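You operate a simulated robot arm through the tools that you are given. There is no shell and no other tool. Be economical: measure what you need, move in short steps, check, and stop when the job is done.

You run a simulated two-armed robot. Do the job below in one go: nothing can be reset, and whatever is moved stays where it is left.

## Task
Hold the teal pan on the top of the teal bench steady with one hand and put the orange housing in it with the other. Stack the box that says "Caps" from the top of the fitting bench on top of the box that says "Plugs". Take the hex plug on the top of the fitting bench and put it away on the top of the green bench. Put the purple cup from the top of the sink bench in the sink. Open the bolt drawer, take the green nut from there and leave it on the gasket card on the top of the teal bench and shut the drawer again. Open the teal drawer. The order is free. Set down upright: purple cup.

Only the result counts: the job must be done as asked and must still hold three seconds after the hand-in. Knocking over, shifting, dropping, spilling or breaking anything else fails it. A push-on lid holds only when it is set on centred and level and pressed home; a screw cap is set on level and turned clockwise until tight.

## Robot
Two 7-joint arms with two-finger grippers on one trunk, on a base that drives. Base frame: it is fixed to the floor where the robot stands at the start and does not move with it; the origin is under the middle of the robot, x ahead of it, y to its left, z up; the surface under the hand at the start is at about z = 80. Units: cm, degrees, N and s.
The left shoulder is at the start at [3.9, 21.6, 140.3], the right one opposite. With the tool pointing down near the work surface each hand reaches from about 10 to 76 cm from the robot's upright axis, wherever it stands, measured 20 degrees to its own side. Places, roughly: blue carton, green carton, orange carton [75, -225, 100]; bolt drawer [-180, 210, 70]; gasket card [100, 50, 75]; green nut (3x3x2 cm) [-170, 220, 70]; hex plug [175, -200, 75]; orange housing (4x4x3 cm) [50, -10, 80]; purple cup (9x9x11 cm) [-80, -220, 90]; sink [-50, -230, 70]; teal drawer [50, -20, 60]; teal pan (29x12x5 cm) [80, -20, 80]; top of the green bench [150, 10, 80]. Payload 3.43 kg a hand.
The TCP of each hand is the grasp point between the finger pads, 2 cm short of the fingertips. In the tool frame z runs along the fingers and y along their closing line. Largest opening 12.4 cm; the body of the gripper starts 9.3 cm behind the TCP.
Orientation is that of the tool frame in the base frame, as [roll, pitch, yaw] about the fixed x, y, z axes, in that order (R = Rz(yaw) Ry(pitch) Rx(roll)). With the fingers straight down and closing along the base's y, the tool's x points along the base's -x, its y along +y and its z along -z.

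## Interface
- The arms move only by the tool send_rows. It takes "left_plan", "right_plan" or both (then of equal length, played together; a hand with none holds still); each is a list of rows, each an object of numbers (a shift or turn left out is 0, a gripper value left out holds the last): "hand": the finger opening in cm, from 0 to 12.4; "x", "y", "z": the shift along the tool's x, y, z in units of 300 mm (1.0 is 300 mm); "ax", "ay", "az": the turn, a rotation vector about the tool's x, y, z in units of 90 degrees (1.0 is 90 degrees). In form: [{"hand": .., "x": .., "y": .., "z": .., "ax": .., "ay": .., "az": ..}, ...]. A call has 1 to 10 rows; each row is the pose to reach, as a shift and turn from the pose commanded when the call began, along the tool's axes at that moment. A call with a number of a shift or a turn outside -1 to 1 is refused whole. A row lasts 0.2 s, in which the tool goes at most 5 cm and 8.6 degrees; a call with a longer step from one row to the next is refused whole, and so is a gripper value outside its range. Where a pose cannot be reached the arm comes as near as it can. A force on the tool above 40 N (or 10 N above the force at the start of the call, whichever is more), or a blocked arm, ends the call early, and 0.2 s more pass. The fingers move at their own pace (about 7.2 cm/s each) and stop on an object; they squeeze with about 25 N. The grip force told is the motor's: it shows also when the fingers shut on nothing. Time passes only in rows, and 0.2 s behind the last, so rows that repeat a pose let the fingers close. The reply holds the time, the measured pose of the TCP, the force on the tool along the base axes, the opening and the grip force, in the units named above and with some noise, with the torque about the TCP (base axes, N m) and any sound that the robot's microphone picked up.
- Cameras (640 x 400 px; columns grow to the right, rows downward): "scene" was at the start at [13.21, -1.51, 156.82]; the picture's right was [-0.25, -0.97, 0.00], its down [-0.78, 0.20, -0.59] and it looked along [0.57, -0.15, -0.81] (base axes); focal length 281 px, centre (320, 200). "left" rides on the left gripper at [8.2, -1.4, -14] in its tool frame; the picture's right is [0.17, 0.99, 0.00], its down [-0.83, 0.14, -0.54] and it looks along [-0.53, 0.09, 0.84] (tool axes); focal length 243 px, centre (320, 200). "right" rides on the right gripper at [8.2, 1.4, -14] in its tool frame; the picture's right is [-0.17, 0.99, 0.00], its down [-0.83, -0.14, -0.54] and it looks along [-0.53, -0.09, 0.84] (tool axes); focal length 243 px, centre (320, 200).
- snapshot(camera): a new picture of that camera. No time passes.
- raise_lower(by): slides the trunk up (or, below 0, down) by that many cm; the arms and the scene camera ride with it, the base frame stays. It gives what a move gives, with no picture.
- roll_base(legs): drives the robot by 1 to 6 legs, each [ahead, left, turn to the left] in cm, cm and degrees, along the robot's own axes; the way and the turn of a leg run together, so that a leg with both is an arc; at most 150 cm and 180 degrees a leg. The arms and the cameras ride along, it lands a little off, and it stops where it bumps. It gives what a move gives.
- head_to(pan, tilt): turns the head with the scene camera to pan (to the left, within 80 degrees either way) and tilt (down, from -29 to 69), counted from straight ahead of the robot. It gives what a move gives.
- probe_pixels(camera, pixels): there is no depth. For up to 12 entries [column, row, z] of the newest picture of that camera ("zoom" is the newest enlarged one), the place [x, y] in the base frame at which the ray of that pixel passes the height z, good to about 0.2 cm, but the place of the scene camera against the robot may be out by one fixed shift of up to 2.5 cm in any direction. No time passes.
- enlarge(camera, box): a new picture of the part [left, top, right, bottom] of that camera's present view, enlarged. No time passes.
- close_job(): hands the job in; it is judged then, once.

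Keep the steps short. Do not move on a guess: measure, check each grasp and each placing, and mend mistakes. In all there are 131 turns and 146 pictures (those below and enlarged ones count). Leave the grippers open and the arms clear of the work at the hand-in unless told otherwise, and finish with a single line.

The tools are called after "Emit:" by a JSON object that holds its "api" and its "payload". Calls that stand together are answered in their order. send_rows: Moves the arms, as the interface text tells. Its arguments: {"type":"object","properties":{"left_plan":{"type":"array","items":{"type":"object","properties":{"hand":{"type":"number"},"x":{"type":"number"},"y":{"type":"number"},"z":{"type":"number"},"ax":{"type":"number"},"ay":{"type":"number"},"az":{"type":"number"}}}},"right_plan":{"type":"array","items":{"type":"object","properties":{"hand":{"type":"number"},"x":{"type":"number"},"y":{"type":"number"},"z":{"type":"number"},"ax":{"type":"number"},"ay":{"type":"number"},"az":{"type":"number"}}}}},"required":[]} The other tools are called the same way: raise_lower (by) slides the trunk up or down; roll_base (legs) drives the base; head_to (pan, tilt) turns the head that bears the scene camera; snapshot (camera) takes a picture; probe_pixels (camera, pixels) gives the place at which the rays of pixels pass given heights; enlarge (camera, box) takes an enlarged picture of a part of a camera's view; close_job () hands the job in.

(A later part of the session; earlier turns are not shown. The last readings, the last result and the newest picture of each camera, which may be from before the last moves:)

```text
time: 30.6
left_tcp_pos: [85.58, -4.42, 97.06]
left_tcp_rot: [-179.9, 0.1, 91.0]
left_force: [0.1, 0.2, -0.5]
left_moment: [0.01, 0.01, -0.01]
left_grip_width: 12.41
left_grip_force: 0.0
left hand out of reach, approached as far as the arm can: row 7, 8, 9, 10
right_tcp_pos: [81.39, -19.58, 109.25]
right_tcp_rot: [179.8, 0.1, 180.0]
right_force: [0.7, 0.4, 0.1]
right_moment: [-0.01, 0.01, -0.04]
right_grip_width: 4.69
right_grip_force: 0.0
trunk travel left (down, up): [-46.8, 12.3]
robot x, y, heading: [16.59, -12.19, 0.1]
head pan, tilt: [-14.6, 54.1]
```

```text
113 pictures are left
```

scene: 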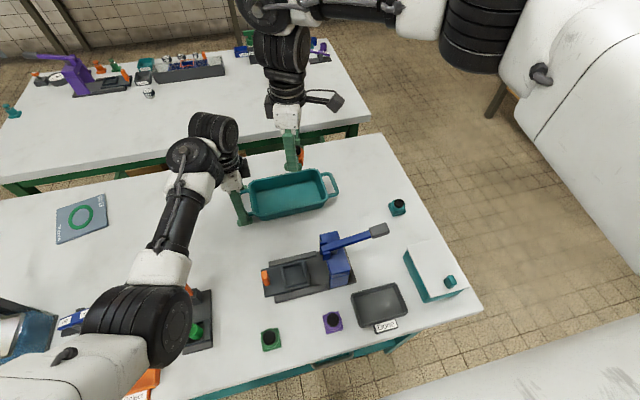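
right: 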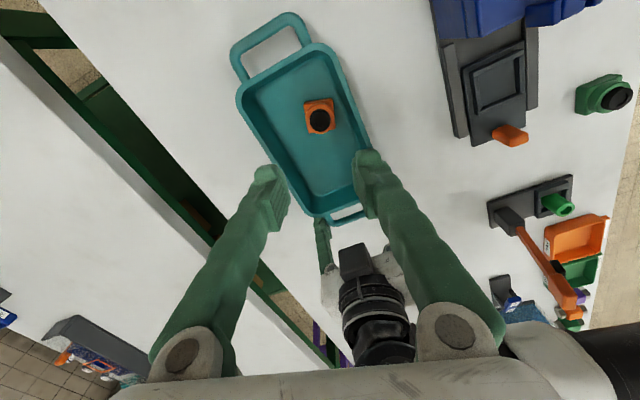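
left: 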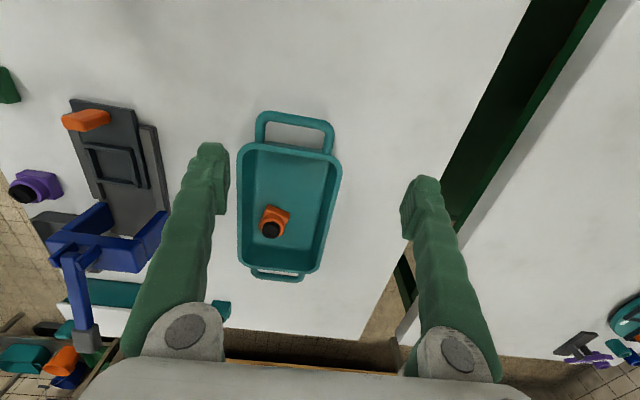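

The housing stays in the pan and the pan is freed. I'll raise the trunk, then bring both hands back near the body and turn the left hand back.

Emit:
{"api": "raise_lower", "payload": {"by": 12}}

Emit:
{"api": "send_rows", "payload": {"left_plan": [{"x": 0.07, "y": -0.05, "az": -0.09}, {"x": 0.14, "y": -0.1, "az": -0.18}, {"x": 0.21, "y": -0.17, "az": -0.27}, {"x": 0.28, "y": -0.25, "az": -0.36}, {"x": 0.35, "y": -0.33, "az": -0.45}, {"x": 0.42, "y": -0.41, "az": -0.54}, {"x": 0.49, "y": -0.49, "az": -0.63}, {"x": 0.56, "y": -0.57, "az": -0.72}, {"x": 0.63, "y": -0.65, "az": -0.81}, {"x": 0.7, "y": -0.72, "az": -0.9}], "right_plan": [{"x": 0.09, "y": -0.03}, {"x": 0.18, "y": -0.06}, {"x": 0.27, "y": -0.09}, {"x": 0.36, "y": -0.12}, {"x": 0.45, "y": -0.15}, {"x": 0.54, "y": -0.18}, {"x": 0.63, "y": -0.21}, {"x": 0.72, "y": -0.24}, {"x": 0.8, "y": -0.27}, {"x": 0.8, "y": -0.3}]}}

Emit:
{"api": "head_to", "payload": {"pan": 0, "tilt": 20}}

Emit:
{"api": "snapshot", "payload": {"camera": "scene"}}

Emit:
{"api": "head_to", "payload": {"pan": -65, "tilt": 25}}

Emit:
{"api": "snapshot", "payload": {"camera": "scene"}}

```text
time: 32.1
left_tcp_pos: [85.64, -4.44, 108.95]
left_tcp_rot: [-179.7, 0.0, 90.9]
left_force: [0.1, -0.2, -1.3]
left_moment: [-0.01, 0.0, 0.01]
left_grip_width: 12.4
left_grip_force: 0.1
right_tcp_pos: [81.53, -19.65, 121.14]
right_tcp_rot: [179.8, -0.1, -179.9]
right_force: [0.2, 0.3, -0.6]
right_moment: [0.0, 0.07, -0.04]
right_grip_width: 4.71
right_grip_force: 0.1
trunk travel left (down, up): [-58.8, 0.3]
robot x, y, heading: [16.71, -12.25, 0.0]
head pan, tilt: [-14.6, 54.1]
```

```text
time: 33.9
left_tcp_pos: [66.49, 11.14, 96.77]
left_tcp_rot: [179.5, 0.4, 144.2]
left_force: [11.8, 5.2, -21.4]
left_moment: [-1.41, 0.22, -0.77]
left_grip_width: 12.41
left_grip_force: 0.0
left hand out of reach, approached as far as the arm can: row 4, 5, 6, 7, 8
right_tcp_pos: [62.54, -26.07, 121.31]
right_tcp_rot: [179.7, 0.3, 180.0]
right_force: [-1.1, 0.1, 0.2]
right_moment: [0.0, -0.02, -0.03]
right_grip_width: 4.7
right_grip_force: 0.1
right hand out of reach, approached as far as the arm can: row 8
trunk travel left (down, up): [-58.8, 0.3]
robot x, y, heading: [16.8, -12.22, -0.0]
head pan, tilt: [-14.6, 54.1]
stopped in row 8 (left hand): the force on the tool passed its limit at 106 N (the readings are from after the stop); the commanded pose is now the measured one
```

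```text
time: 34.9
left_tcp_pos: [66.58, 11.35, 96.58]
left_tcp_rot: [179.8, 0.1, 144.2]
left_force: [16.6, 20.3, -38.0]
left_moment: [-4.5, -0.35, -2.1]
left_grip_width: 12.4
left_grip_force: 0.0
right_tcp_pos: [62.79, -25.98, 121.38]
right_tcp_rot: [179.8, 0.2, -180.0]
right_force: [-0.7, -0.5, 0.0]
right_moment: [0.02, 0.06, -0.02]
right_grip_width: 4.71
right_grip_force: 0.2
trunk travel left (down, up): [-58.8, 0.3]
robot x, y, heading: [17.03, -12.15, -0.1]
head pan, tilt: [0.0, 20.0]
```

```text
112 pictures are left
```

scene: 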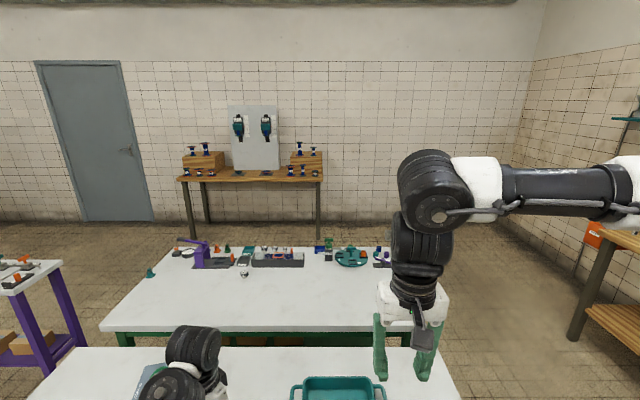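

```text
time: 36.2
left_tcp_pos: [66.55, 11.25, 96.59]
left_tcp_rot: [179.8, 0.2, 144.3]
left_force: [16.1, 23.8, -43.1]
left_moment: [-5.16, -0.74, -2.35]
left_grip_width: 12.42
left_grip_force: 0.1
right_tcp_pos: [62.61, -25.85, 121.32]
right_tcp_rot: [179.8, 0.2, -180.0]
right_force: [0.5, 0.0, -0.1]
right_moment: [0.02, 0.02, -0.02]
right_grip_width: 4.7
right_grip_force: 0.1
trunk travel left (down, up): [-58.8, 0.3]
robot x, y, heading: [16.82, -12.02, 0.1]
head pan, tilt: [-65.0, 25.0]
```

```text
111 pictures are left
```

scene: 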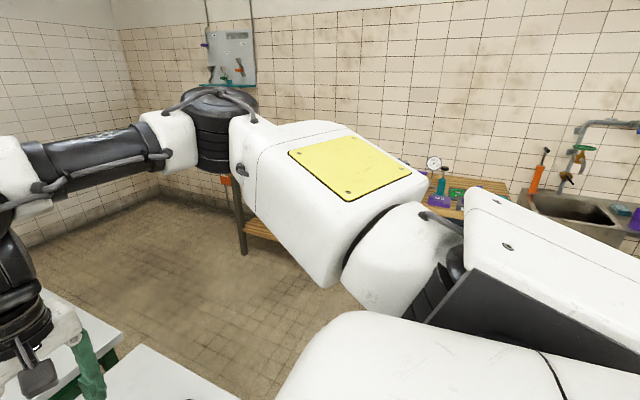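

The left hand dipped to z 96.6 and stopped with a contact force. Before moving on I'll look at what it touches.

Emit:
{"api": "head_to", "payload": {"pan": 20, "tilt": 50}}

Emit:
{"api": "snapshot", "payload": {"camera": "scene"}}

Emit:
{"api": "snapshot", "payload": {"camera": "left"}}

Emit:
{"api": "snapshot", "payload": {"camera": "right"}}

```text
time: 37.8
left_tcp_pos: [66.52, 11.35, 96.61]
left_tcp_rot: [179.8, 0.0, 144.3]
left_force: [16.5, 22.1, -43.4]
left_moment: [-4.88, -0.76, -2.22]
left_grip_width: 12.4
left_grip_force: 0.0
right_tcp_pos: [62.63, -25.81, 121.21]
right_tcp_rot: [179.8, 0.2, -180.0]
right_force: [-0.5, -0.5, -0.2]
right_moment: [0.03, -0.02, 0.01]
right_grip_width: 4.67
right_grip_force: 0.1
trunk travel left (down, up): [-58.8, 0.3]
robot x, y, heading: [16.81, -12.01, 0.3]
head pan, tilt: [20.0, 50.0]
```

```text
110 pictures are left
```

scene: 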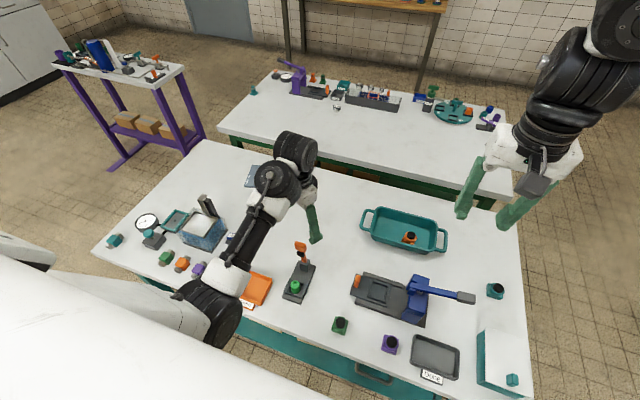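

```text
109 pictures are left
```

left: 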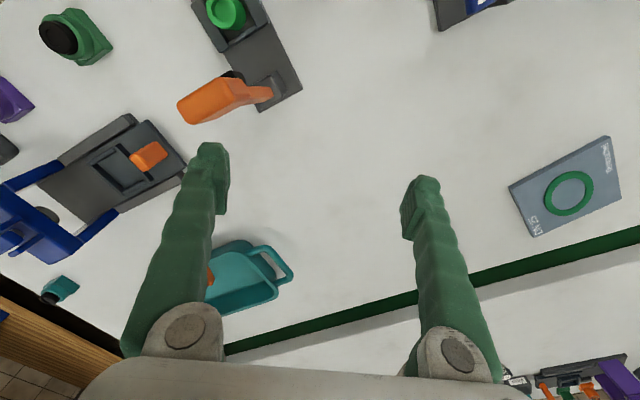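

```text
108 pictures are left
```

right: 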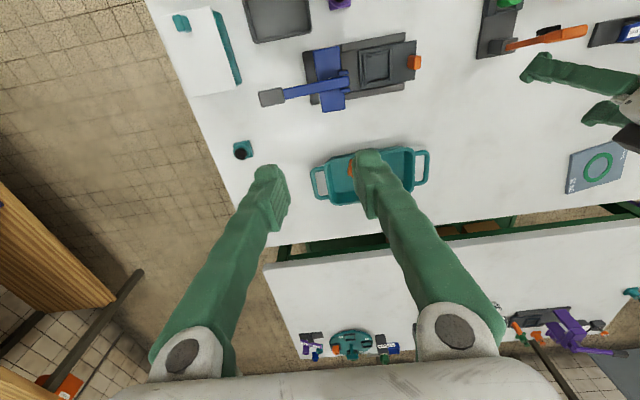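

The fingers hang free above the bench, so the force comes from the arm folding against itself, as at the start. I'll raise the left hand and move it outward.

Emit:
{"api": "send_rows", "payload": {"left_plan": [{"z": -0.05}, {"z": -0.12, "x": 0.03, "y": 0.04}, {"z": -0.2, "x": 0.08, "y": 0.1}, {"z": -0.28, "x": 0.13, "y": 0.17}, {"z": -0.36, "x": 0.18, "y": 0.25}, {"z": -0.4, "x": 0.233, "y": 0.325}]}}

Emit:
{"api": "snapshot", "payload": {"camera": "scene"}}

```text
time: 38.1
left_tcp_pos: [66.56, 11.3, 96.64]
left_tcp_rot: [179.7, 0.4, 144.1]
left_force: [11.3, 11.1, -21.9]
left_moment: [-2.47, 0.21, -1.28]
left_grip_width: 12.4
left_grip_force: 0.0
left hand out of reach, approached as far as the arm can: row 1
right_tcp_pos: [62.78, -25.92, 121.29]
right_tcp_rot: [179.8, 0.2, 180.0]
right_force: [-0.3, -0.8, 0.0]
right_moment: [0.02, -0.01, 0.02]
right_grip_width: 4.69
right_grip_force: 0.1
trunk travel left (down, up): [-58.8, 0.3]
robot x, y, heading: [17.03, -11.96, 0.1]
head pan, tilt: [20.0, 50.0]
stopped in row 1 (left hand): the force on the tool passed its limit at 100 N (the readings are from after the stop); the commanded pose is now the measured one
```

```text
107 pictures are left
```

scene: 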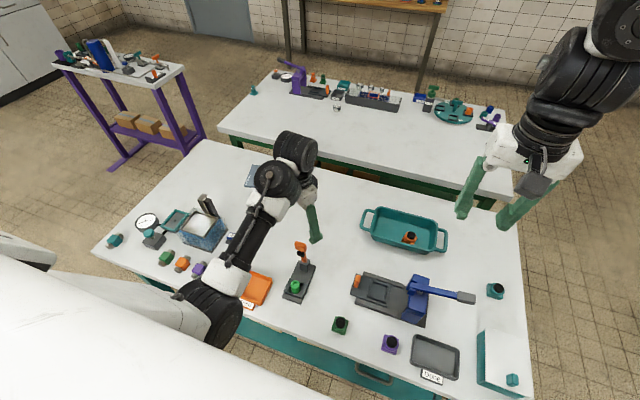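

The arm is too folded to rise here. Reaching forward should unfold it, so I'll extend forward about 8 cm.

Emit:
{"api": "send_rows", "payload": {"left_plan": [{"x": -0.03, "y": 0.02, "z": 0.0}, {"x": -0.08, "y": 0.06}, {"x": -0.14, "y": 0.1}, {"x": -0.217, "y": 0.155}]}}

```text
time: 39.1
left_tcp_pos: [74.51, 11.28, 96.68]
left_tcp_rot: [179.8, 0.2, 144.2]
left_force: [-0.5, -0.2, -0.3]
left_moment: [-0.02, 0.02, -0.01]
left_grip_width: 12.36
left_grip_force: 0.1
right_tcp_pos: [62.81, -25.85, 121.23]
right_tcp_rot: [179.8, 0.1, -180.0]
right_force: [-0.5, -0.2, 0.3]
right_moment: [-0.01, 0.05, 0.04]
right_grip_width: 4.68
right_grip_force: 0.1
trunk travel left (down, up): [-58.8, 0.3]
robot x, y, heading: [16.95, -12.38, 0.1]
head pan, tilt: [20.0, 50.0]
```

The contact is gone. I'll raise the hand in small steps here, moving slightly outward.

Emit:
{"api": "send_rows", "payload": {"left_plan": [{"z": -0.08, "x": -0.03, "y": 0.06}, {"z": -0.16, "x": -0.05, "y": 0.12}, {"z": -0.24, "x": -0.05, "y": 0.2}, {"z": -0.32, "x": -0.05, "y": 0.25}, {"z": -0.4, "x": -0.05, "y": 0.25}]}}

```text
time: 40.3
left_tcp_pos: [79.98, 16.23, 106.77]
left_tcp_rot: [179.6, 0.3, 144.3]
left_force: [-0.4, -0.2, 0.2]
left_moment: [0.02, 0.02, 0.0]
left_grip_width: 12.38
left_grip_force: 0.1
left hand out of reach, approached as far as the arm can: row 5
right_tcp_pos: [62.77, -25.85, 121.38]
right_tcp_rot: [179.8, 0.1, 180.0]
right_force: [0.0, -0.6, -0.4]
right_moment: [-0.01, 0.0, -0.01]
right_grip_width: 4.72
right_grip_force: 0.0
trunk travel left (down, up): [-58.8, 0.3]
robot x, y, heading: [16.73, -12.19, 0.1]
head pan, tilt: [20.0, 50.0]
```

Both hands are free and high. The fitting and sink benches are along y ≈ -200. I'll back off 10 cm, slide right about 85, and look around.

Emit:
{"api": "roll_base", "payload": {"legs": [[-10, 0, 0], [0, -85, 0]]}}

Emit:
{"api": "head_to", "payload": {"pan": -40, "tilt": 30}}

Emit:
{"api": "snapshot", "payload": {"camera": "scene"}}

Emit:
{"api": "snapshot", "payload": {"camera": "right"}}

```text
time: 52.6
left_tcp_pos: [69.82, -67.59, 106.79]
left_tcp_rot: [179.5, 0.3, 143.8]
left_force: [0.5, 0.3, -0.4]
left_moment: [-0.01, 0.0, 0.02]
left_grip_width: 12.4
left_grip_force: 0.0
right_tcp_pos: [52.34, -109.78, 121.22]
right_tcp_rot: [179.8, 0.2, 179.6]
right_force: [-0.1, 0.2, -0.3]
right_moment: [0.01, -0.03, 0.0]
right_grip_width: 4.7
right_grip_force: 0.1
trunk travel left (down, up): [-58.8, 0.3]
robot x, y, heading: [6.09, -95.77, -0.4]
head pan, tilt: [20.0, 50.0]
```

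```text
time: 53.9
left_tcp_pos: [69.96, -67.6, 106.71]
left_tcp_rot: [179.6, 0.5, 143.7]
left_force: [-1.2, 0.0, 1.2]
left_moment: [-0.02, -0.02, 0.0]
left_grip_width: 12.4
left_grip_force: 0.1
right_tcp_pos: [52.32, -109.69, 121.32]
right_tcp_rot: [179.8, 0.2, 179.7]
right_force: [0.7, -0.3, -0.4]
right_moment: [-0.01, 0.0, 0.01]
right_grip_width: 4.71
right_grip_force: 0.0
trunk travel left (down, up): [-58.8, 0.3]
robot x, y, heading: [6.19, -95.53, -0.2]
head pan, tilt: [-40.0, 30.0]
```

```text
106 pictures are left
```

scene: 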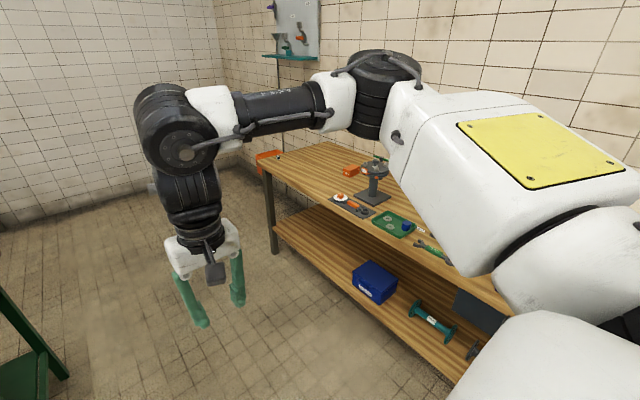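

```text
105 pictures are left
```

right: 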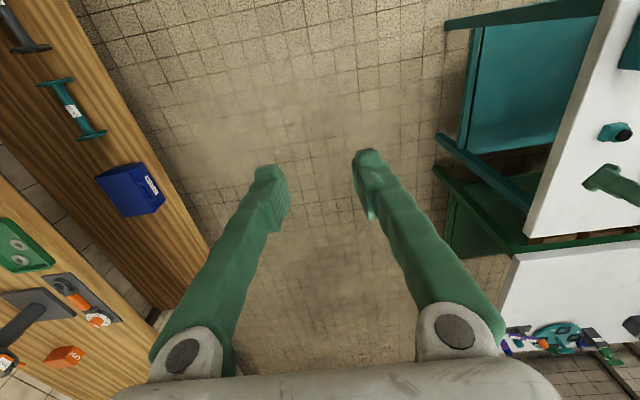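

I'll measure the wooden bench's front edge before turning.

Emit:
{"api": "probe_pixels", "payload": {"camera": "right", "pixels": [[70, 230, 80], [5, 155, 80], [150, 150, 30], [65, 355, 80]]}}

Emit:
{"api": "roll_base", "payload": {"legs": [[0, 0, -88]]}}

Emit:
{"api": "head_to", "payload": {"pan": 0, "tilt": 30}}

Emit:
{"api": "snapshot", "payload": {"camera": "scene"}}

```text
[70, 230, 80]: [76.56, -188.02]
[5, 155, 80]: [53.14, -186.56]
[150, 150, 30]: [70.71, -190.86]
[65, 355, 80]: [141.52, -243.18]
```

```text
time: 59.5
left_tcp_pos: [35.77, -158.14, 106.76]
left_tcp_rot: [179.7, 0.3, 55.1]
left_force: [0.1, -0.1, 0.1]
left_moment: [0.01, -0.02, 0.01]
left_grip_width: 12.41
left_grip_force: 0.0
right_tcp_pos: [-6.74, -141.63, 121.3]
right_tcp_rot: [179.8, 0.2, 91.0]
right_force: [0.0, 0.2, -0.2]
right_moment: [0.03, -0.01, 0.01]
right_grip_width: 4.68
right_grip_force: 0.1
trunk travel left (down, up): [-58.8, 0.3]
robot x, y, heading: [6.12, -95.45, -89.2]
head pan, tilt: [-40.0, 30.0]
```

```text
time: 60.6
left_tcp_pos: [35.76, -158.19, 106.79]
left_tcp_rot: [179.5, 0.4, 55.2]
left_force: [-0.5, -0.4, 0.7]
left_moment: [0.01, 0.02, 0.03]
left_grip_width: 12.4
left_grip_force: 0.0
right_tcp_pos: [-6.71, -141.57, 121.35]
right_tcp_rot: [179.7, 0.1, 90.9]
right_force: [-0.5, -0.9, 1.0]
right_moment: [-0.02, -0.02, 0.0]
right_grip_width: 4.71
right_grip_force: 0.1
trunk travel left (down, up): [-58.8, 0.3]
robot x, y, heading: [6.2, -95.3, -89.3]
head pan, tilt: [0.0, 30.0]
```

```text
104 pictures are left
```

scene: 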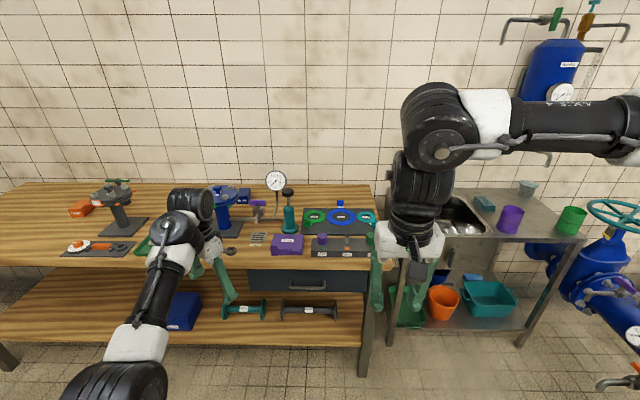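

Good view: the fitting bench is ahead-left, with the sink bench and purple cup (511,218) on the right. I'll enlarge to read the labels.

Emit:
{"api": "enlarge", "payload": {"camera": "scene", "box": [200, 160, 400, 285]}}

Emit:
{"api": "enlarge", "payload": {"camera": "scene", "box": [0, 170, 200, 270]}}

Emit:
{"api": "enlarge", "payload": {"camera": "scene", "box": [380, 170, 600, 300]}}

```text
3.20 times, centred on (300, 222) of scene
```

zoom: 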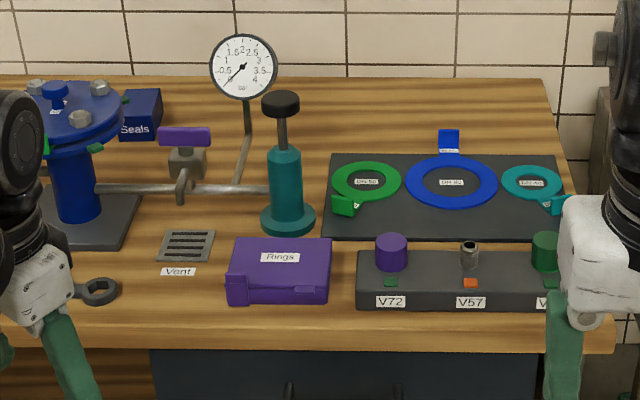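

```text
3.20 times, centred on (100, 220) of scene
```

zoom: 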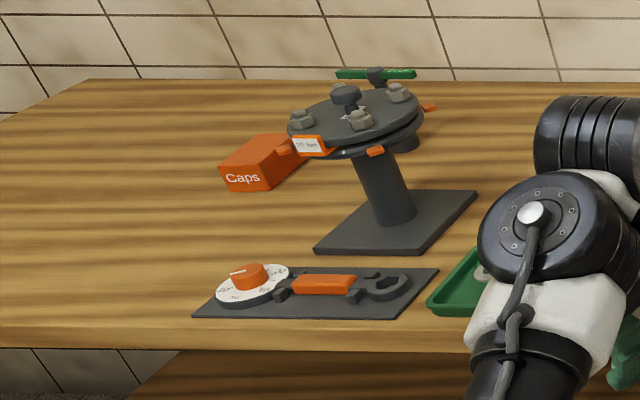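

```text
2.91 times, centred on (490, 235) of scene
```

zoom: 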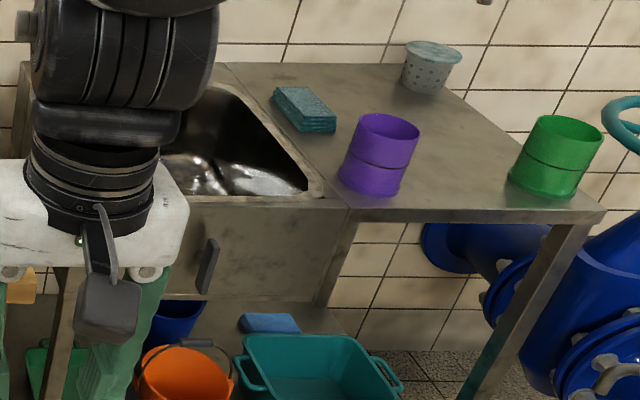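

"Caps" is the orange box and "Seals" the blue one; "Plugs" is still hidden. I'll do the purple cup first: slide right about 65 to face the sink bench and look.

Emit:
{"api": "roll_base", "payload": {"legs": [[0, -62, -0.7]]}}

Emit:
{"api": "snapshot", "payload": {"camera": "scene"}}

```text
time: 69.3
left_tcp_pos: [-27.51, -159.23, 106.9]
left_tcp_rot: [179.7, 0.4, 53.7]
left_force: [0.6, 1.5, -0.1]
left_moment: [-0.01, 0.01, 0.0]
left_grip_width: 12.4
left_grip_force: 0.2
right_tcp_pos: [-69.5, -141.57, 121.21]
right_tcp_rot: [179.7, 0.2, 89.6]
right_force: [0.0, 0.2, -0.7]
right_moment: [-0.03, -0.01, 0.02]
right_grip_width: 4.73
right_grip_force: 0.1
trunk travel left (down, up): [-58.8, 0.3]
robot x, y, heading: [-55.32, -95.8, -90.2]
head pan, tilt: [0.0, 30.0]
```

```text
100 pictures are left
```

scene: 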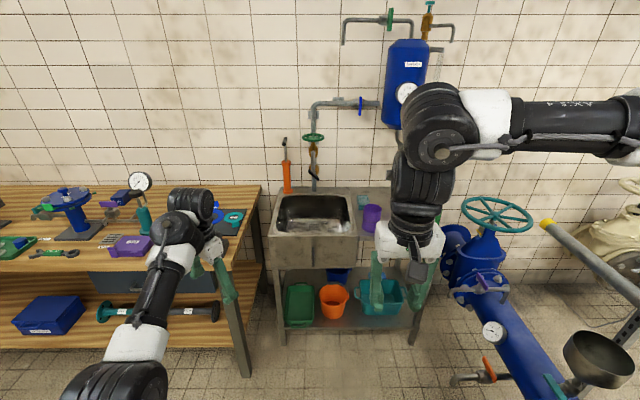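

The sink is straight ahead with the cup at (371,218). I'll probe positions to choose how far to drive.

Emit:
{"api": "probe_pixels", "payload": {"camera": "scene", "pixels": [[371, 230, 82], [371, 230, 85], [372, 207, 93], [275, 236, 82], [355, 236, 82], [285, 197, 82], [347, 197, 82], [420, 235, 82], [313, 225, 70], [315, 185, 85]]}}

Emit:
{"api": "enlarge", "payload": {"camera": "scene", "box": [250, 120, 450, 245]}}

```text
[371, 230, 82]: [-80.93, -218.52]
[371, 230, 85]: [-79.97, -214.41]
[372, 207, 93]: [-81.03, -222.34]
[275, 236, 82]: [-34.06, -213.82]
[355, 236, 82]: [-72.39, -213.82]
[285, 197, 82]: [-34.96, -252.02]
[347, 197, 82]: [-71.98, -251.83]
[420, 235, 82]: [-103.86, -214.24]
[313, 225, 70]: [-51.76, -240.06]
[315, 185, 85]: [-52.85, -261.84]
```

```text
3.20 times, centred on (350, 182) of scene
```

zoom: 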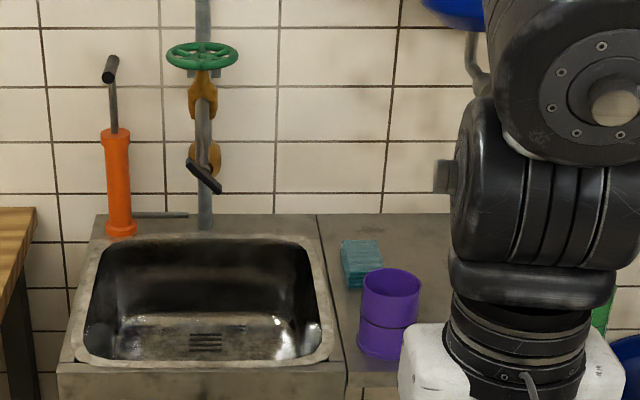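

The sink bench front is at y ≈ -212 and the cup at about [-80,-219]. I'll drive 58 ahead and then view it with the right camera.

Emit:
{"api": "roll_base", "payload": {"legs": [[58, 0, 0]]}}

Emit:
{"api": "snapshot", "payload": {"camera": "right"}}

Emit:
{"api": "snapshot", "payload": {"camera": "scene"}}

```text
time: 73.2
left_tcp_pos: [-27.52, -216.82, 106.83]
left_tcp_rot: [179.6, 0.6, 53.9]
left_force: [-0.7, 0.5, -0.3]
left_moment: [-0.03, 0.02, 0.03]
left_grip_width: 12.38
left_grip_force: 0.1
right_tcp_pos: [-69.59, -199.39, 121.25]
right_tcp_rot: [179.9, 0.2, 89.8]
right_force: [0.7, 0.4, 0.3]
right_moment: [-0.01, 0.01, -0.02]
right_grip_width: 4.7
right_grip_force: 0.1
trunk travel left (down, up): [-58.8, 0.3]
robot x, y, heading: [-55.17, -153.16, -89.8]
head pan, tilt: [0.0, 30.0]
```

```text
98 pictures are left
```

right: 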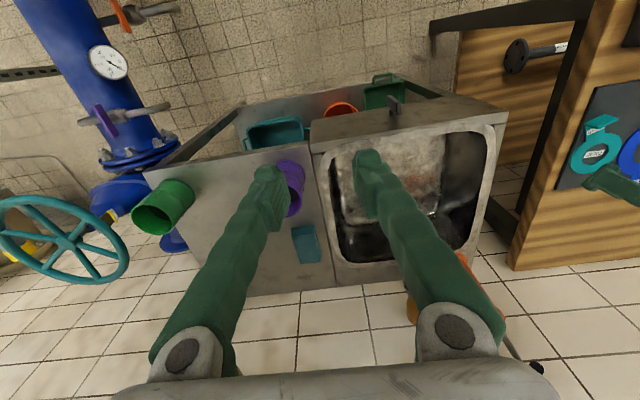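

```text
97 pictures are left
```

scene: 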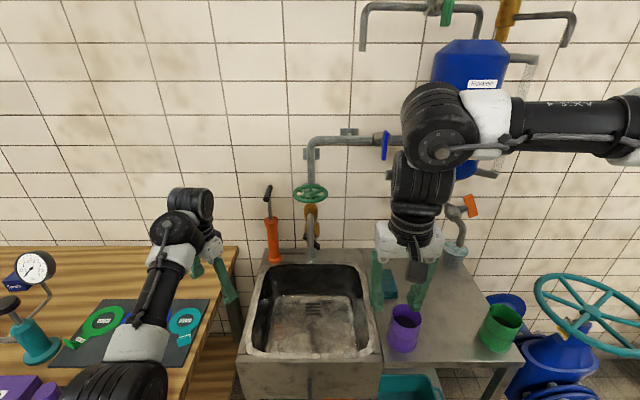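

The cup is behind the right fingers. I'll open them, move the right hand toward the cup's x while staying high, and look again.

Emit:
{"api": "send_rows", "payload": {"right_plan": [{"hand": 12.4, "x": -0.05, "y": -0.1}, {"x": -0.1, "y": -0.2}, {"x": -0.15, "y": -0.3}, {"x": -0.2, "y": -0.36}]}}

Emit:
{"api": "snapshot", "payload": {"camera": "right"}}

```text
time: 74.2
left_tcp_pos: [-27.49, -216.86, 106.78]
left_tcp_rot: [179.6, 0.4, 53.9]
left_force: [-0.7, 0.5, -0.7]
left_moment: [-0.01, -0.02, 0.02]
left_grip_width: 12.41
left_grip_force: 0.1
right_tcp_pos: [-80.52, -205.57, 121.49]
right_tcp_rot: [179.8, 0.0, 89.8]
right_force: [-0.3, -0.2, -0.4]
right_moment: [-0.01, 0.01, -0.01]
right_grip_width: 12.42
right_grip_force: 0.1
trunk travel left (down, up): [-58.8, 0.3]
robot x, y, heading: [-55.85, -153.69, -90.0]
head pan, tilt: [0.0, 30.0]
```

```text
96 pictures are left
```

right: 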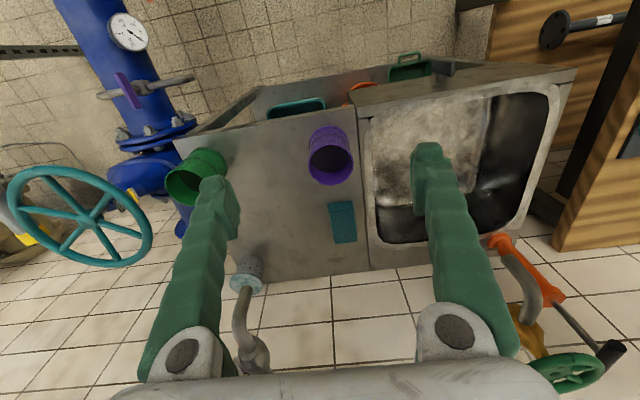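

The cup's rim is at right (331,163), with rim edges at columns 308 and 355. I'll find the rim height from its 9 cm width.

Emit:
{"api": "probe_pixels", "payload": {"camera": "right", "pixels": [[308, 162, 90], [355, 162, 90], [308, 162, 95], [355, 162, 95], [331, 163, 90], [331, 163, 92], [331, 163, 94], [331, 163, 96], [368, 245, 82], [362, 120, 82], [570, 70, 82]]}}

Emit:
{"api": "probe_pixels", "payload": {"camera": "scene", "pixels": [[405, 314, 90], [405, 314, 92], [405, 314, 94], [405, 314, 96], [391, 314, 92], [420, 316, 92]]}}

Emit:
{"api": "enlarge", "payload": {"camera": "right", "box": [270, 100, 390, 200]}}

```text
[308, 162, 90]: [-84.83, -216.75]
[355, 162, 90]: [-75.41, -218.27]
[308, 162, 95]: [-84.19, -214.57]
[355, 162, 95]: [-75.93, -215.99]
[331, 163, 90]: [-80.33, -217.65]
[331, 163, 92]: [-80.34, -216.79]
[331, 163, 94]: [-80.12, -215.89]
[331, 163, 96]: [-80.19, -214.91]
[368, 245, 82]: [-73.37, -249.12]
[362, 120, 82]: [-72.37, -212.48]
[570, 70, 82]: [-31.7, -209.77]
```

```text
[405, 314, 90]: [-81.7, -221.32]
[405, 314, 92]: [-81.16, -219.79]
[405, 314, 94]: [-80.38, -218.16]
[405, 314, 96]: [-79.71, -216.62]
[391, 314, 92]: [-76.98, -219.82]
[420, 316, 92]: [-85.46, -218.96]
```

```text
4.00 times, centred on (330, 150) of right
```

zoom: 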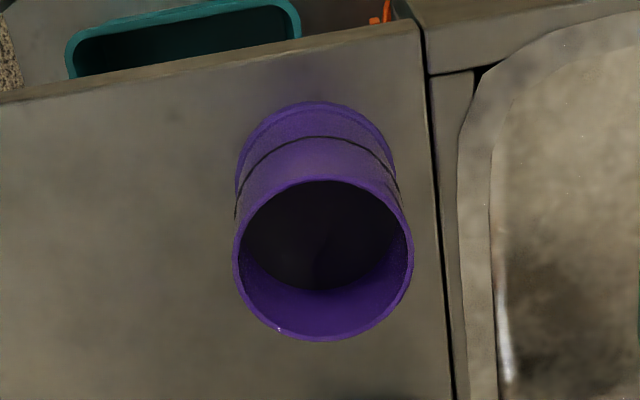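

The rim is at about z 92.5, centred at [-80.3,-216.6], so the bench top is about z 81.5. I'll move over the cup and lower to TCP z 97 first.

Emit:
{"api": "send_rows", "payload": {"right_plan": [{"x": -0.12, "y": 0.007}, {"x": -0.25, "y": 0.007}, {"x": -0.367, "y": 0.007}, {"x": -0.367, "y": 0.007, "z": 0.15}, {"x": -0.367, "y": 0.007, "z": 0.3}, {"x": -0.367, "y": 0.007, "z": 0.45}, {"x": -0.367, "y": 0.007, "z": 0.6}, {"x": -0.367, "y": 0.007, "z": 0.75}, {"x": -0.367, "y": 0.007, "z": 0.8}]}}

Emit:
{"api": "snapshot", "payload": {"camera": "right"}}

```text
time: 76.2
left_tcp_pos: [-27.39, -216.97, 106.75]
left_tcp_rot: [179.6, 0.5, 54.0]
left_force: [-0.4, 0.5, -0.6]
left_moment: [0.01, -0.03, 0.02]
left_grip_width: 12.39
left_grip_force: 0.0
right_tcp_pos: [-80.3, -216.47, 97.25]
right_tcp_rot: [179.9, 0.2, 89.8]
right_force: [-0.3, -0.6, -0.3]
right_moment: [0.02, -0.01, -0.04]
right_grip_width: 12.38
right_grip_force: 0.0
trunk travel left (down, up): [-58.8, 0.3]
robot x, y, heading: [-55.64, -153.41, -89.9]
head pan, tilt: [0.0, 30.0]
```

```text
94 pictures are left
```

right: 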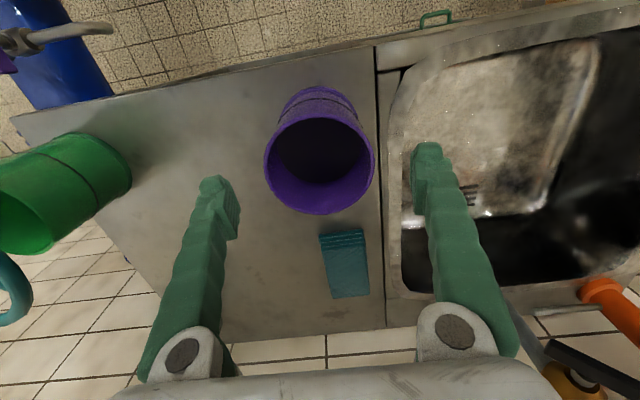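

The cup is centred between the fingers (rim centre (320,157)). I'll lower to z 88.3 and close.

Emit:
{"api": "send_rows", "payload": {"right_plan": [{"x": 0.01, "z": 0.1}, {"x": 0.01, "z": 0.2}, {"x": 0.01, "z": 0.298}, {"x": 0.01, "z": 0.298, "hand": 10}, {"x": 0.01, "z": 0.298, "hand": 8}, {"x": 0.01, "z": 0.298, "hand": 7}, {"x": 0.01, "z": 0.298, "hand": 7}]}}

Emit:
{"api": "snapshot", "payload": {"camera": "right"}}

```text
time: 77.8
left_tcp_pos: [-27.51, -217.1, 106.73]
left_tcp_rot: [179.6, 0.3, 54.0]
left_force: [0.1, 0.3, -0.4]
left_moment: [0.03, -0.01, 0.03]
left_grip_width: 12.41
left_grip_force: 0.1
right_tcp_pos: [-80.15, -216.23, 88.26]
right_tcp_rot: [179.8, 0.3, 89.9]
right_force: [-0.3, 0.0, 0.0]
right_moment: [0.0, 0.03, -0.01]
right_grip_width: 8.66
right_grip_force: 25.3
trunk travel left (down, up): [-58.8, 0.3]
robot x, y, heading: [-55.38, -153.87, -89.9]
head pan, tilt: [0.0, 30.0]
```

```text
93 pictures are left
```

right: 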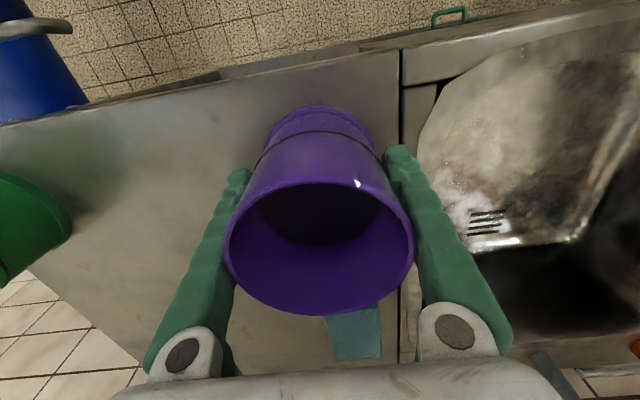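

The cup is gripped (8.66). I'll lift it 16 cm, then carry it over the sink to about [-56,-227] and look.

Emit:
{"api": "send_rows", "payload": {"right_plan": [{"z": -0.05}, {"z": -0.2}, {"z": -0.35}, {"z": -0.5}, {"z": -0.55, "y": 0.1, "x": -0.05}, {"z": -0.55, "y": 0.25, "x": -0.1}, {"z": -0.55, "y": 0.4, "x": -0.15}, {"z": -0.55, "y": 0.55, "x": -0.2}, {"z": -0.55, "y": 0.7, "x": -0.28}, {"z": -0.55, "y": 0.8, "x": -0.36}]}}

Emit:
{"api": "snapshot", "payload": {"camera": "right"}}

Emit:
{"api": "snapshot", "payload": {"camera": "scene"}}

```text
refused: row 9 steps farther than a row can; nothing moved
```

```text
92 pictures are left
```

right: 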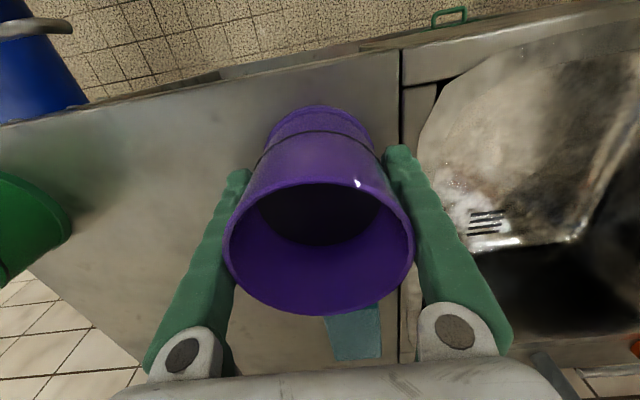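

```text
91 pictures are left
```

scene: 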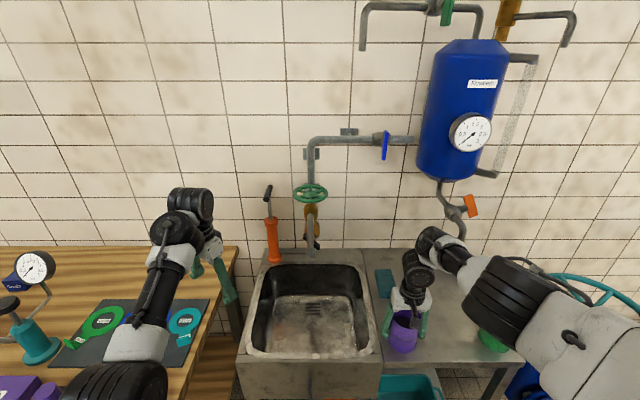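

One row was too long, so nothing moved. I'll send the move with shorter steps.

Emit:
{"api": "send_rows", "payload": {"right_plan": [{"z": -0.05}, {"z": -0.2}, {"z": -0.35}, {"z": -0.5}, {"z": -0.55, "y": 0.1, "x": -0.05}, {"z": -0.55, "y": 0.24, "x": -0.11}, {"z": -0.55, "y": 0.38, "x": -0.17}, {"z": -0.55, "y": 0.52, "x": -0.23}, {"z": -0.55, "y": 0.66, "x": -0.29}, {"z": -0.55, "y": 0.8, "x": -0.35}]}}

Emit:
{"api": "snapshot", "payload": {"camera": "right"}}

Emit:
{"api": "probe_pixels", "payload": {"camera": "scene", "pixels": [[277, 305, 65], [350, 305, 65], [360, 352, 65], [265, 352, 65], [312, 242, 100]]}}

```text
time: 80.0
left_tcp_pos: [-27.2, -216.92, 106.68]
left_tcp_rot: [179.6, 0.5, 53.9]
left_force: [0.0, -0.3, -0.1]
left_moment: [-0.02, 0.01, -0.03]
left_grip_width: 12.41
left_grip_force: 0.1
right_tcp_pos: [-60.82, -219.0, 105.58]
right_tcp_rot: [180.0, 0.2, 89.9]
right_force: [0.7, -0.3, -1.2]
right_moment: [-0.01, 0.0, -0.01]
right_grip_width: 8.67
right_grip_force: 25.2
right hand out of reach, approached as far as the arm can: row 8, 9, 10
trunk travel left (down, up): [-58.8, 0.3]
robot x, y, heading: [-55.44, -153.37, -90.3]
head pan, tilt: [0.0, 30.0]
```

```text
90 pictures are left
```

right: 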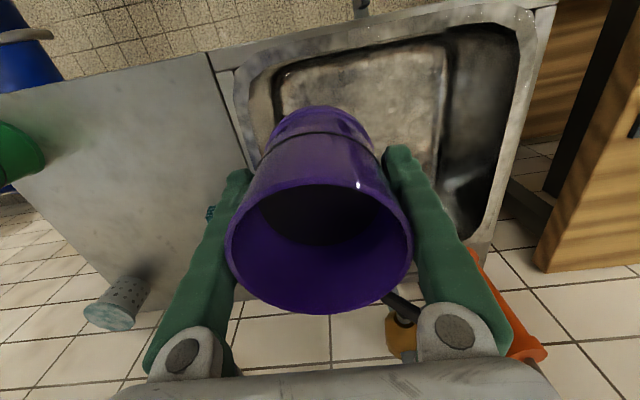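

```text
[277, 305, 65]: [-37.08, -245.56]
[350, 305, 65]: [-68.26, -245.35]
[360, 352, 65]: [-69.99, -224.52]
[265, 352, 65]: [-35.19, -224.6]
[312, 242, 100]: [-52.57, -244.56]
```

The arm hit its reach limit at y -219. The sink floor spans about x -69..-36, y -222..-243. I'll drive 10 ahead and 5 left, so the cup is over the floor.

Emit:
{"api": "roll_base", "payload": {"legs": [[10, 5, 0]]}}

Emit:
{"api": "snapshot", "payload": {"camera": "right"}}

Emit:
{"api": "snapshot", "payload": {"camera": "scene"}}

```text
time: 81.4
left_tcp_pos: [-22.8, -227.0, 106.86]
left_tcp_rot: [179.6, 0.4, 53.8]
left_force: [0.4, 0.0, 0.0]
left_moment: [-0.05, 0.01, 0.01]
left_grip_width: 12.4
left_grip_force: 0.1
right_tcp_pos: [-56.31, -229.13, 105.52]
right_tcp_rot: [179.7, 0.3, 89.8]
right_force: [0.5, -0.2, -0.7]
right_moment: [0.0, 0.0, -0.01]
right_grip_width: 8.68
right_grip_force: 25.0
trunk travel left (down, up): [-58.8, 0.3]
robot x, y, heading: [-50.55, -163.83, -90.2]
head pan, tilt: [0.0, 30.0]
```

```text
89 pictures are left
```

right: 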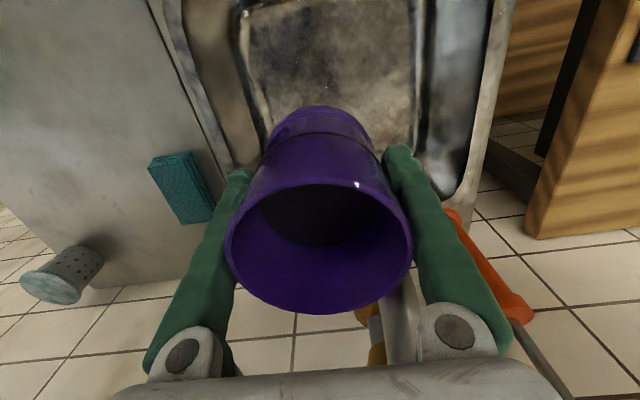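

```text
88 pictures are left
```

scene: 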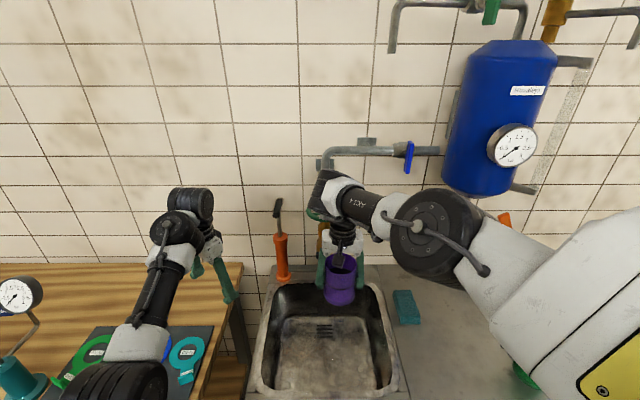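

The cup is over the rear of the sink. The last target was out of reach, so I'll first correct the position at this height and read where it lands.

Emit:
{"api": "send_rows", "payload": {"right_plan": [{"x": 0.1, "y": -0.05}, {"x": 0.2, "y": -0.1}, {"x": 0.27, "y": -0.12}, {"x": 0.27, "y": -0.12}]}}

```text
time: 82.4
left_tcp_pos: [-22.93, -227.09, 106.76]
left_tcp_rot: [179.6, 0.4, 53.7]
left_force: [-0.1, -1.0, -1.4]
left_moment: [-0.01, -0.01, 0.02]
left_grip_width: 12.39
left_grip_force: 0.1
right_tcp_pos: [-60.04, -221.16, 105.4]
right_tcp_rot: [179.6, 0.2, 89.8]
right_force: [-1.1, 0.4, -1.0]
right_moment: [0.04, -0.01, 0.0]
right_grip_width: 8.66
right_grip_force: 25.4
trunk travel left (down, up): [-58.8, 0.3]
robot x, y, heading: [-50.58, -163.94, -90.3]
head pan, tilt: [0.0, 30.0]
```

After a drive the commanded pose equals the measured one. I'll move to [-55,-228] and lower to TCP z 84.

Emit:
{"api": "send_rows", "payload": {"right_plan": [{"x": -0.1, "y": 0.08}, {"x": -0.225, "y": 0.168}, {"x": -0.225, "y": 0.168, "z": 0.12}, {"x": -0.225, "y": 0.168, "z": 0.26}, {"x": -0.225, "y": 0.168, "z": 0.4}, {"x": -0.225, "y": 0.168, "z": 0.54}, {"x": -0.225, "y": 0.168, "z": 0.68}, {"x": -0.225, "y": 0.168, "z": 0.71}]}}

Emit:
{"api": "snapshot", "payload": {"camera": "right"}}

Emit:
{"api": "snapshot", "payload": {"camera": "scene"}}

```text
time: 84.2
left_tcp_pos: [-22.78, -227.16, 106.58]
left_tcp_rot: [179.6, 0.5, 53.8]
left_force: [-0.3, 0.2, -0.2]
left_moment: [0.01, 0.03, 0.02]
left_grip_width: 12.4
left_grip_force: 0.2
right_tcp_pos: [-55.68, -224.25, 87.88]
right_tcp_rot: [179.2, 0.8, 88.2]
right_force: [-0.1, 0.4, -0.3]
right_moment: [0.02, 0.02, 0.02]
right_grip_width: 8.68
right_grip_force: 25.0
right hand out of reach, approached as far as the arm can: row 2, 4, 5, 6, 7, 8
trunk travel left (down, up): [-58.8, 0.3]
robot x, y, heading: [-50.79, -163.58, -90.2]
head pan, tilt: [0.0, 30.0]
```

```text
87 pictures are left
```

right: 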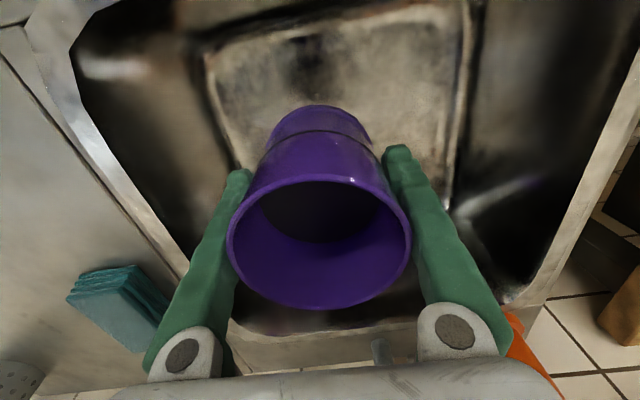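

```text
86 pictures are left
```

scene: 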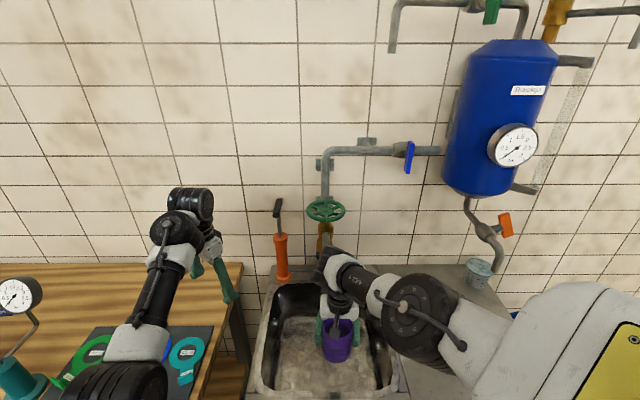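

The arm cannot stretch lower from this trunk height. The left hand is clear of everything, so I'll lower the trunk 8 cm, which lowers the cup with it.

Emit:
{"api": "raise_lower", "payload": {"by": -8}}

Emit:
{"api": "snapshot", "payload": {"camera": "right"}}

Emit:
{"api": "snapshot", "payload": {"camera": "scene"}}

```text
time: 85.0
left_tcp_pos: [-22.87, -223.04, 89.19]
left_tcp_rot: [-174.2, -8.4, 53.3]
left_force: [-4.5, 0.1, 13.4]
left_moment: [-0.57, -0.6, -0.31]
left_grip_width: 12.34
left_grip_force: 0.0
right_tcp_pos: [-55.05, -221.67, 79.4]
right_tcp_rot: [-180.0, -1.0, 90.0]
right_force: [-0.9, 1.2, -0.7]
right_moment: [0.04, 0.04, -0.02]
right_grip_width: 8.69
right_grip_force: 25.0
trunk travel left (down, up): [-52.5, 6.6]
robot x, y, heading: [-50.83, -164.0, -90.6]
head pan, tilt: [0.0, 30.0]
stopped: the force on the tool passed its limit at 80 N (the readings are from after the stop); the commanded pose is now the measured one
```

```text
85 pictures are left
```

right: 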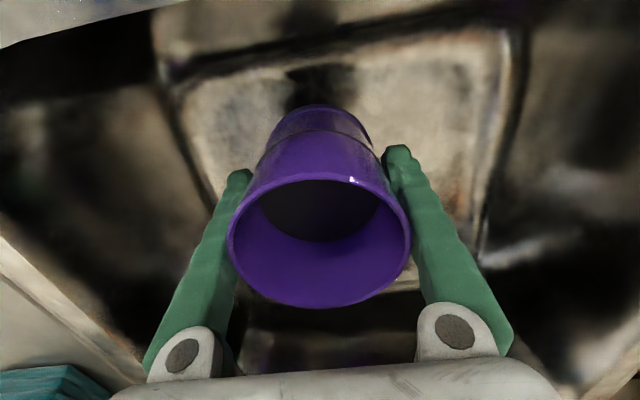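

```text
84 pictures are left
```

scene: 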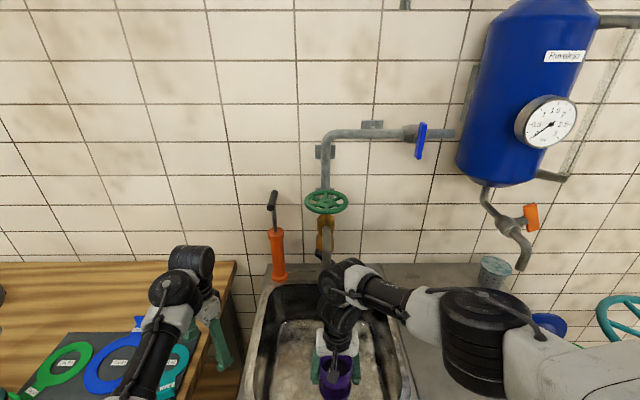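

The trunk stopped: the left hand sagged to z 89 and touched something. I'll look through the left camera before moving it.

Emit:
{"api": "snapshot", "payload": {"camera": "left"}}

Emit:
{"api": "enlarge", "payload": {"camera": "scene", "box": [0, 240, 260, 400]}}

```text
83 pictures are left
```

left: 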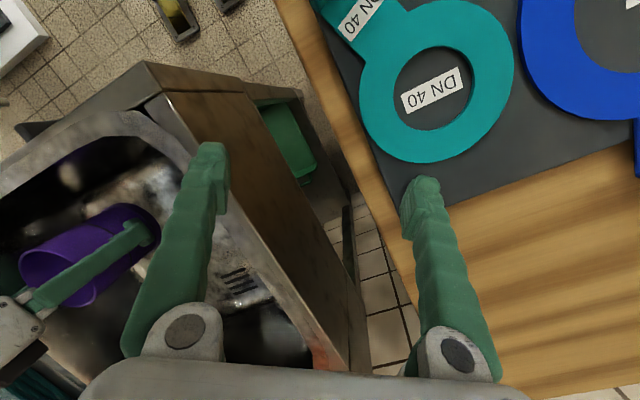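

```text
2.46 times, centred on (130, 320) of scene
```

zoom: 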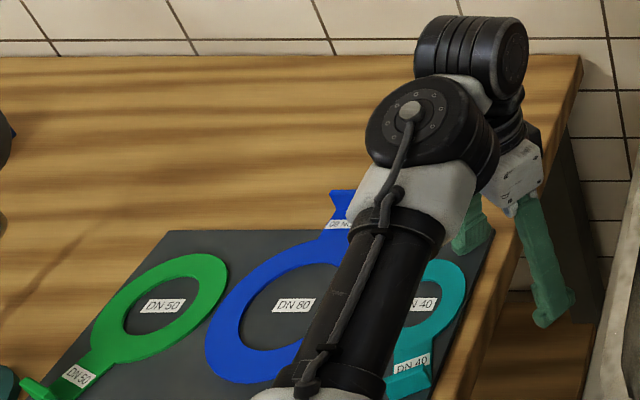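

The left finger presses on the bench beside the gasket board. I'll lift the left hand straight up about 8 cm.

Emit:
{"api": "send_rows", "payload": {"left_plan": [{"z": -0.07}, {"z": -0.15}, {"z": -0.25}]}}

Emit:
{"api": "snapshot", "payload": {"camera": "left"}}

```text
time: 85.8
left_tcp_pos: [-23.59, -224.66, 89.84]
left_tcp_rot: [-174.0, -8.5, 53.5]
left_force: [-0.7, -1.3, -0.2]
left_moment: [0.03, 0.02, -0.01]
left_grip_width: 12.41
left_grip_force: 0.1
left hand out of reach, approached as far as the arm can: row 1, 2, 3
right_tcp_pos: [-54.87, -221.91, 79.28]
right_tcp_rot: [-179.9, -1.1, 90.2]
right_force: [0.5, -0.2, -0.6]
right_moment: [0.02, 0.02, 0.03]
right_grip_width: 8.66
right_grip_force: 25.2
trunk travel left (down, up): [-52.5, 6.6]
robot x, y, heading: [-50.75, -164.1, -90.1]
head pan, tilt: [0.0, 30.0]
```

```text
81 pictures are left
```

left: 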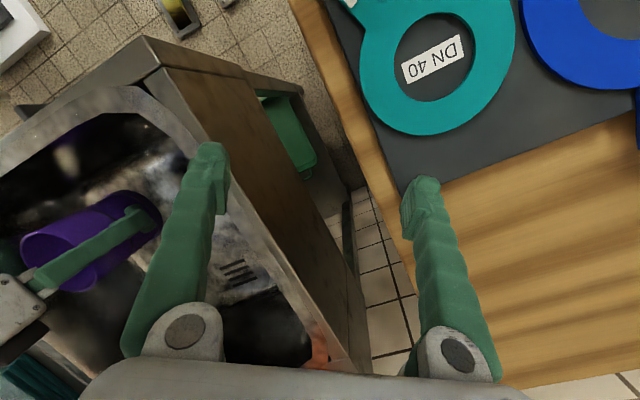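

The contact is gone but the tilted hand cannot rise. I'll level it first, then raise it.

Emit:
{"api": "send_rows", "payload": {"left_plan": [{"ax": -0.034, "ay": -0.047, "z": -0.02}, {"ax": -0.067, "ay": -0.094, "z": -0.04}, {"ax": -0.067, "ay": -0.094, "z": -0.12}, {"ax": -0.067, "ay": -0.094, "z": -0.2}, {"ax": -0.067, "ay": -0.094, "z": -0.3}]}}

```text
time: 87.0
left_tcp_pos: [-23.68, -225.38, 94.34]
left_tcp_rot: [179.8, 0.2, 53.9]
left_force: [-0.2, 0.2, -0.6]
left_moment: [-0.03, 0.03, 0.04]
left_grip_width: 12.4
left_grip_force: 0.0
left hand out of reach, approached as far as the arm can: row 4, 5
right_tcp_pos: [-55.01, -221.76, 79.41]
right_tcp_rot: [-179.9, -1.1, 90.1]
right_force: [-0.5, 0.4, -1.0]
right_moment: [0.0, -0.04, -0.01]
right_grip_width: 8.66
right_grip_force: 24.9
trunk travel left (down, up): [-52.5, 6.6]
robot x, y, heading: [-50.25, -163.63, -90.3]
head pan, tilt: [0.0, 30.0]
```

The left hand is level and free at z 94. Now I'll move the right hand 5 cm deeper over the sink floor and lower it step by step.

Emit:
{"api": "send_rows", "payload": {"right_plan": [{"x": -0.09}, {"x": -0.18}, {"x": -0.18, "z": 0.05}, {"x": -0.18, "z": 0.1}]}}

Emit:
{"api": "snapshot", "payload": {"camera": "right"}}

```text
time: 88.0
left_tcp_pos: [-23.75, -225.47, 94.29]
left_tcp_rot: [179.8, 0.1, 53.8]
left_force: [-0.4, 0.1, 0.1]
left_moment: [0.0, 0.02, -0.03]
left_grip_width: 12.4
left_grip_force: 0.1
right_tcp_pos: [-54.94, -225.2, 77.19]
right_tcp_rot: [-179.8, -0.8, 90.1]
right_force: [0.1, 0.2, -1.0]
right_moment: [0.0, 0.01, 0.03]
right_grip_width: 8.66
right_grip_force: 24.9
right hand out of reach, approached as far as the arm can: row 1, 2, 3, 4
trunk travel left (down, up): [-52.5, 6.6]
robot x, y, heading: [-50.52, -163.44, -90.1]
head pan, tilt: [0.0, 30.0]
```

```text
80 pictures are left
```

right: 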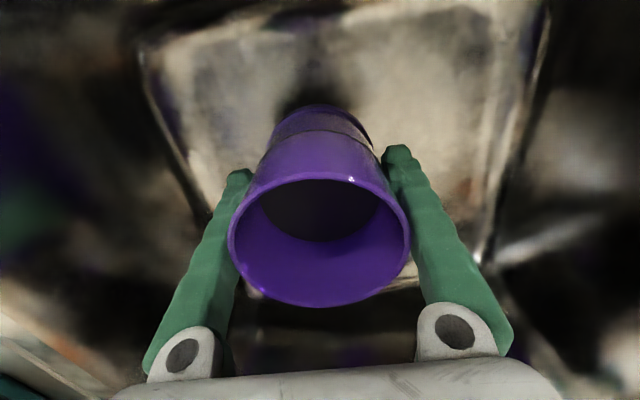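

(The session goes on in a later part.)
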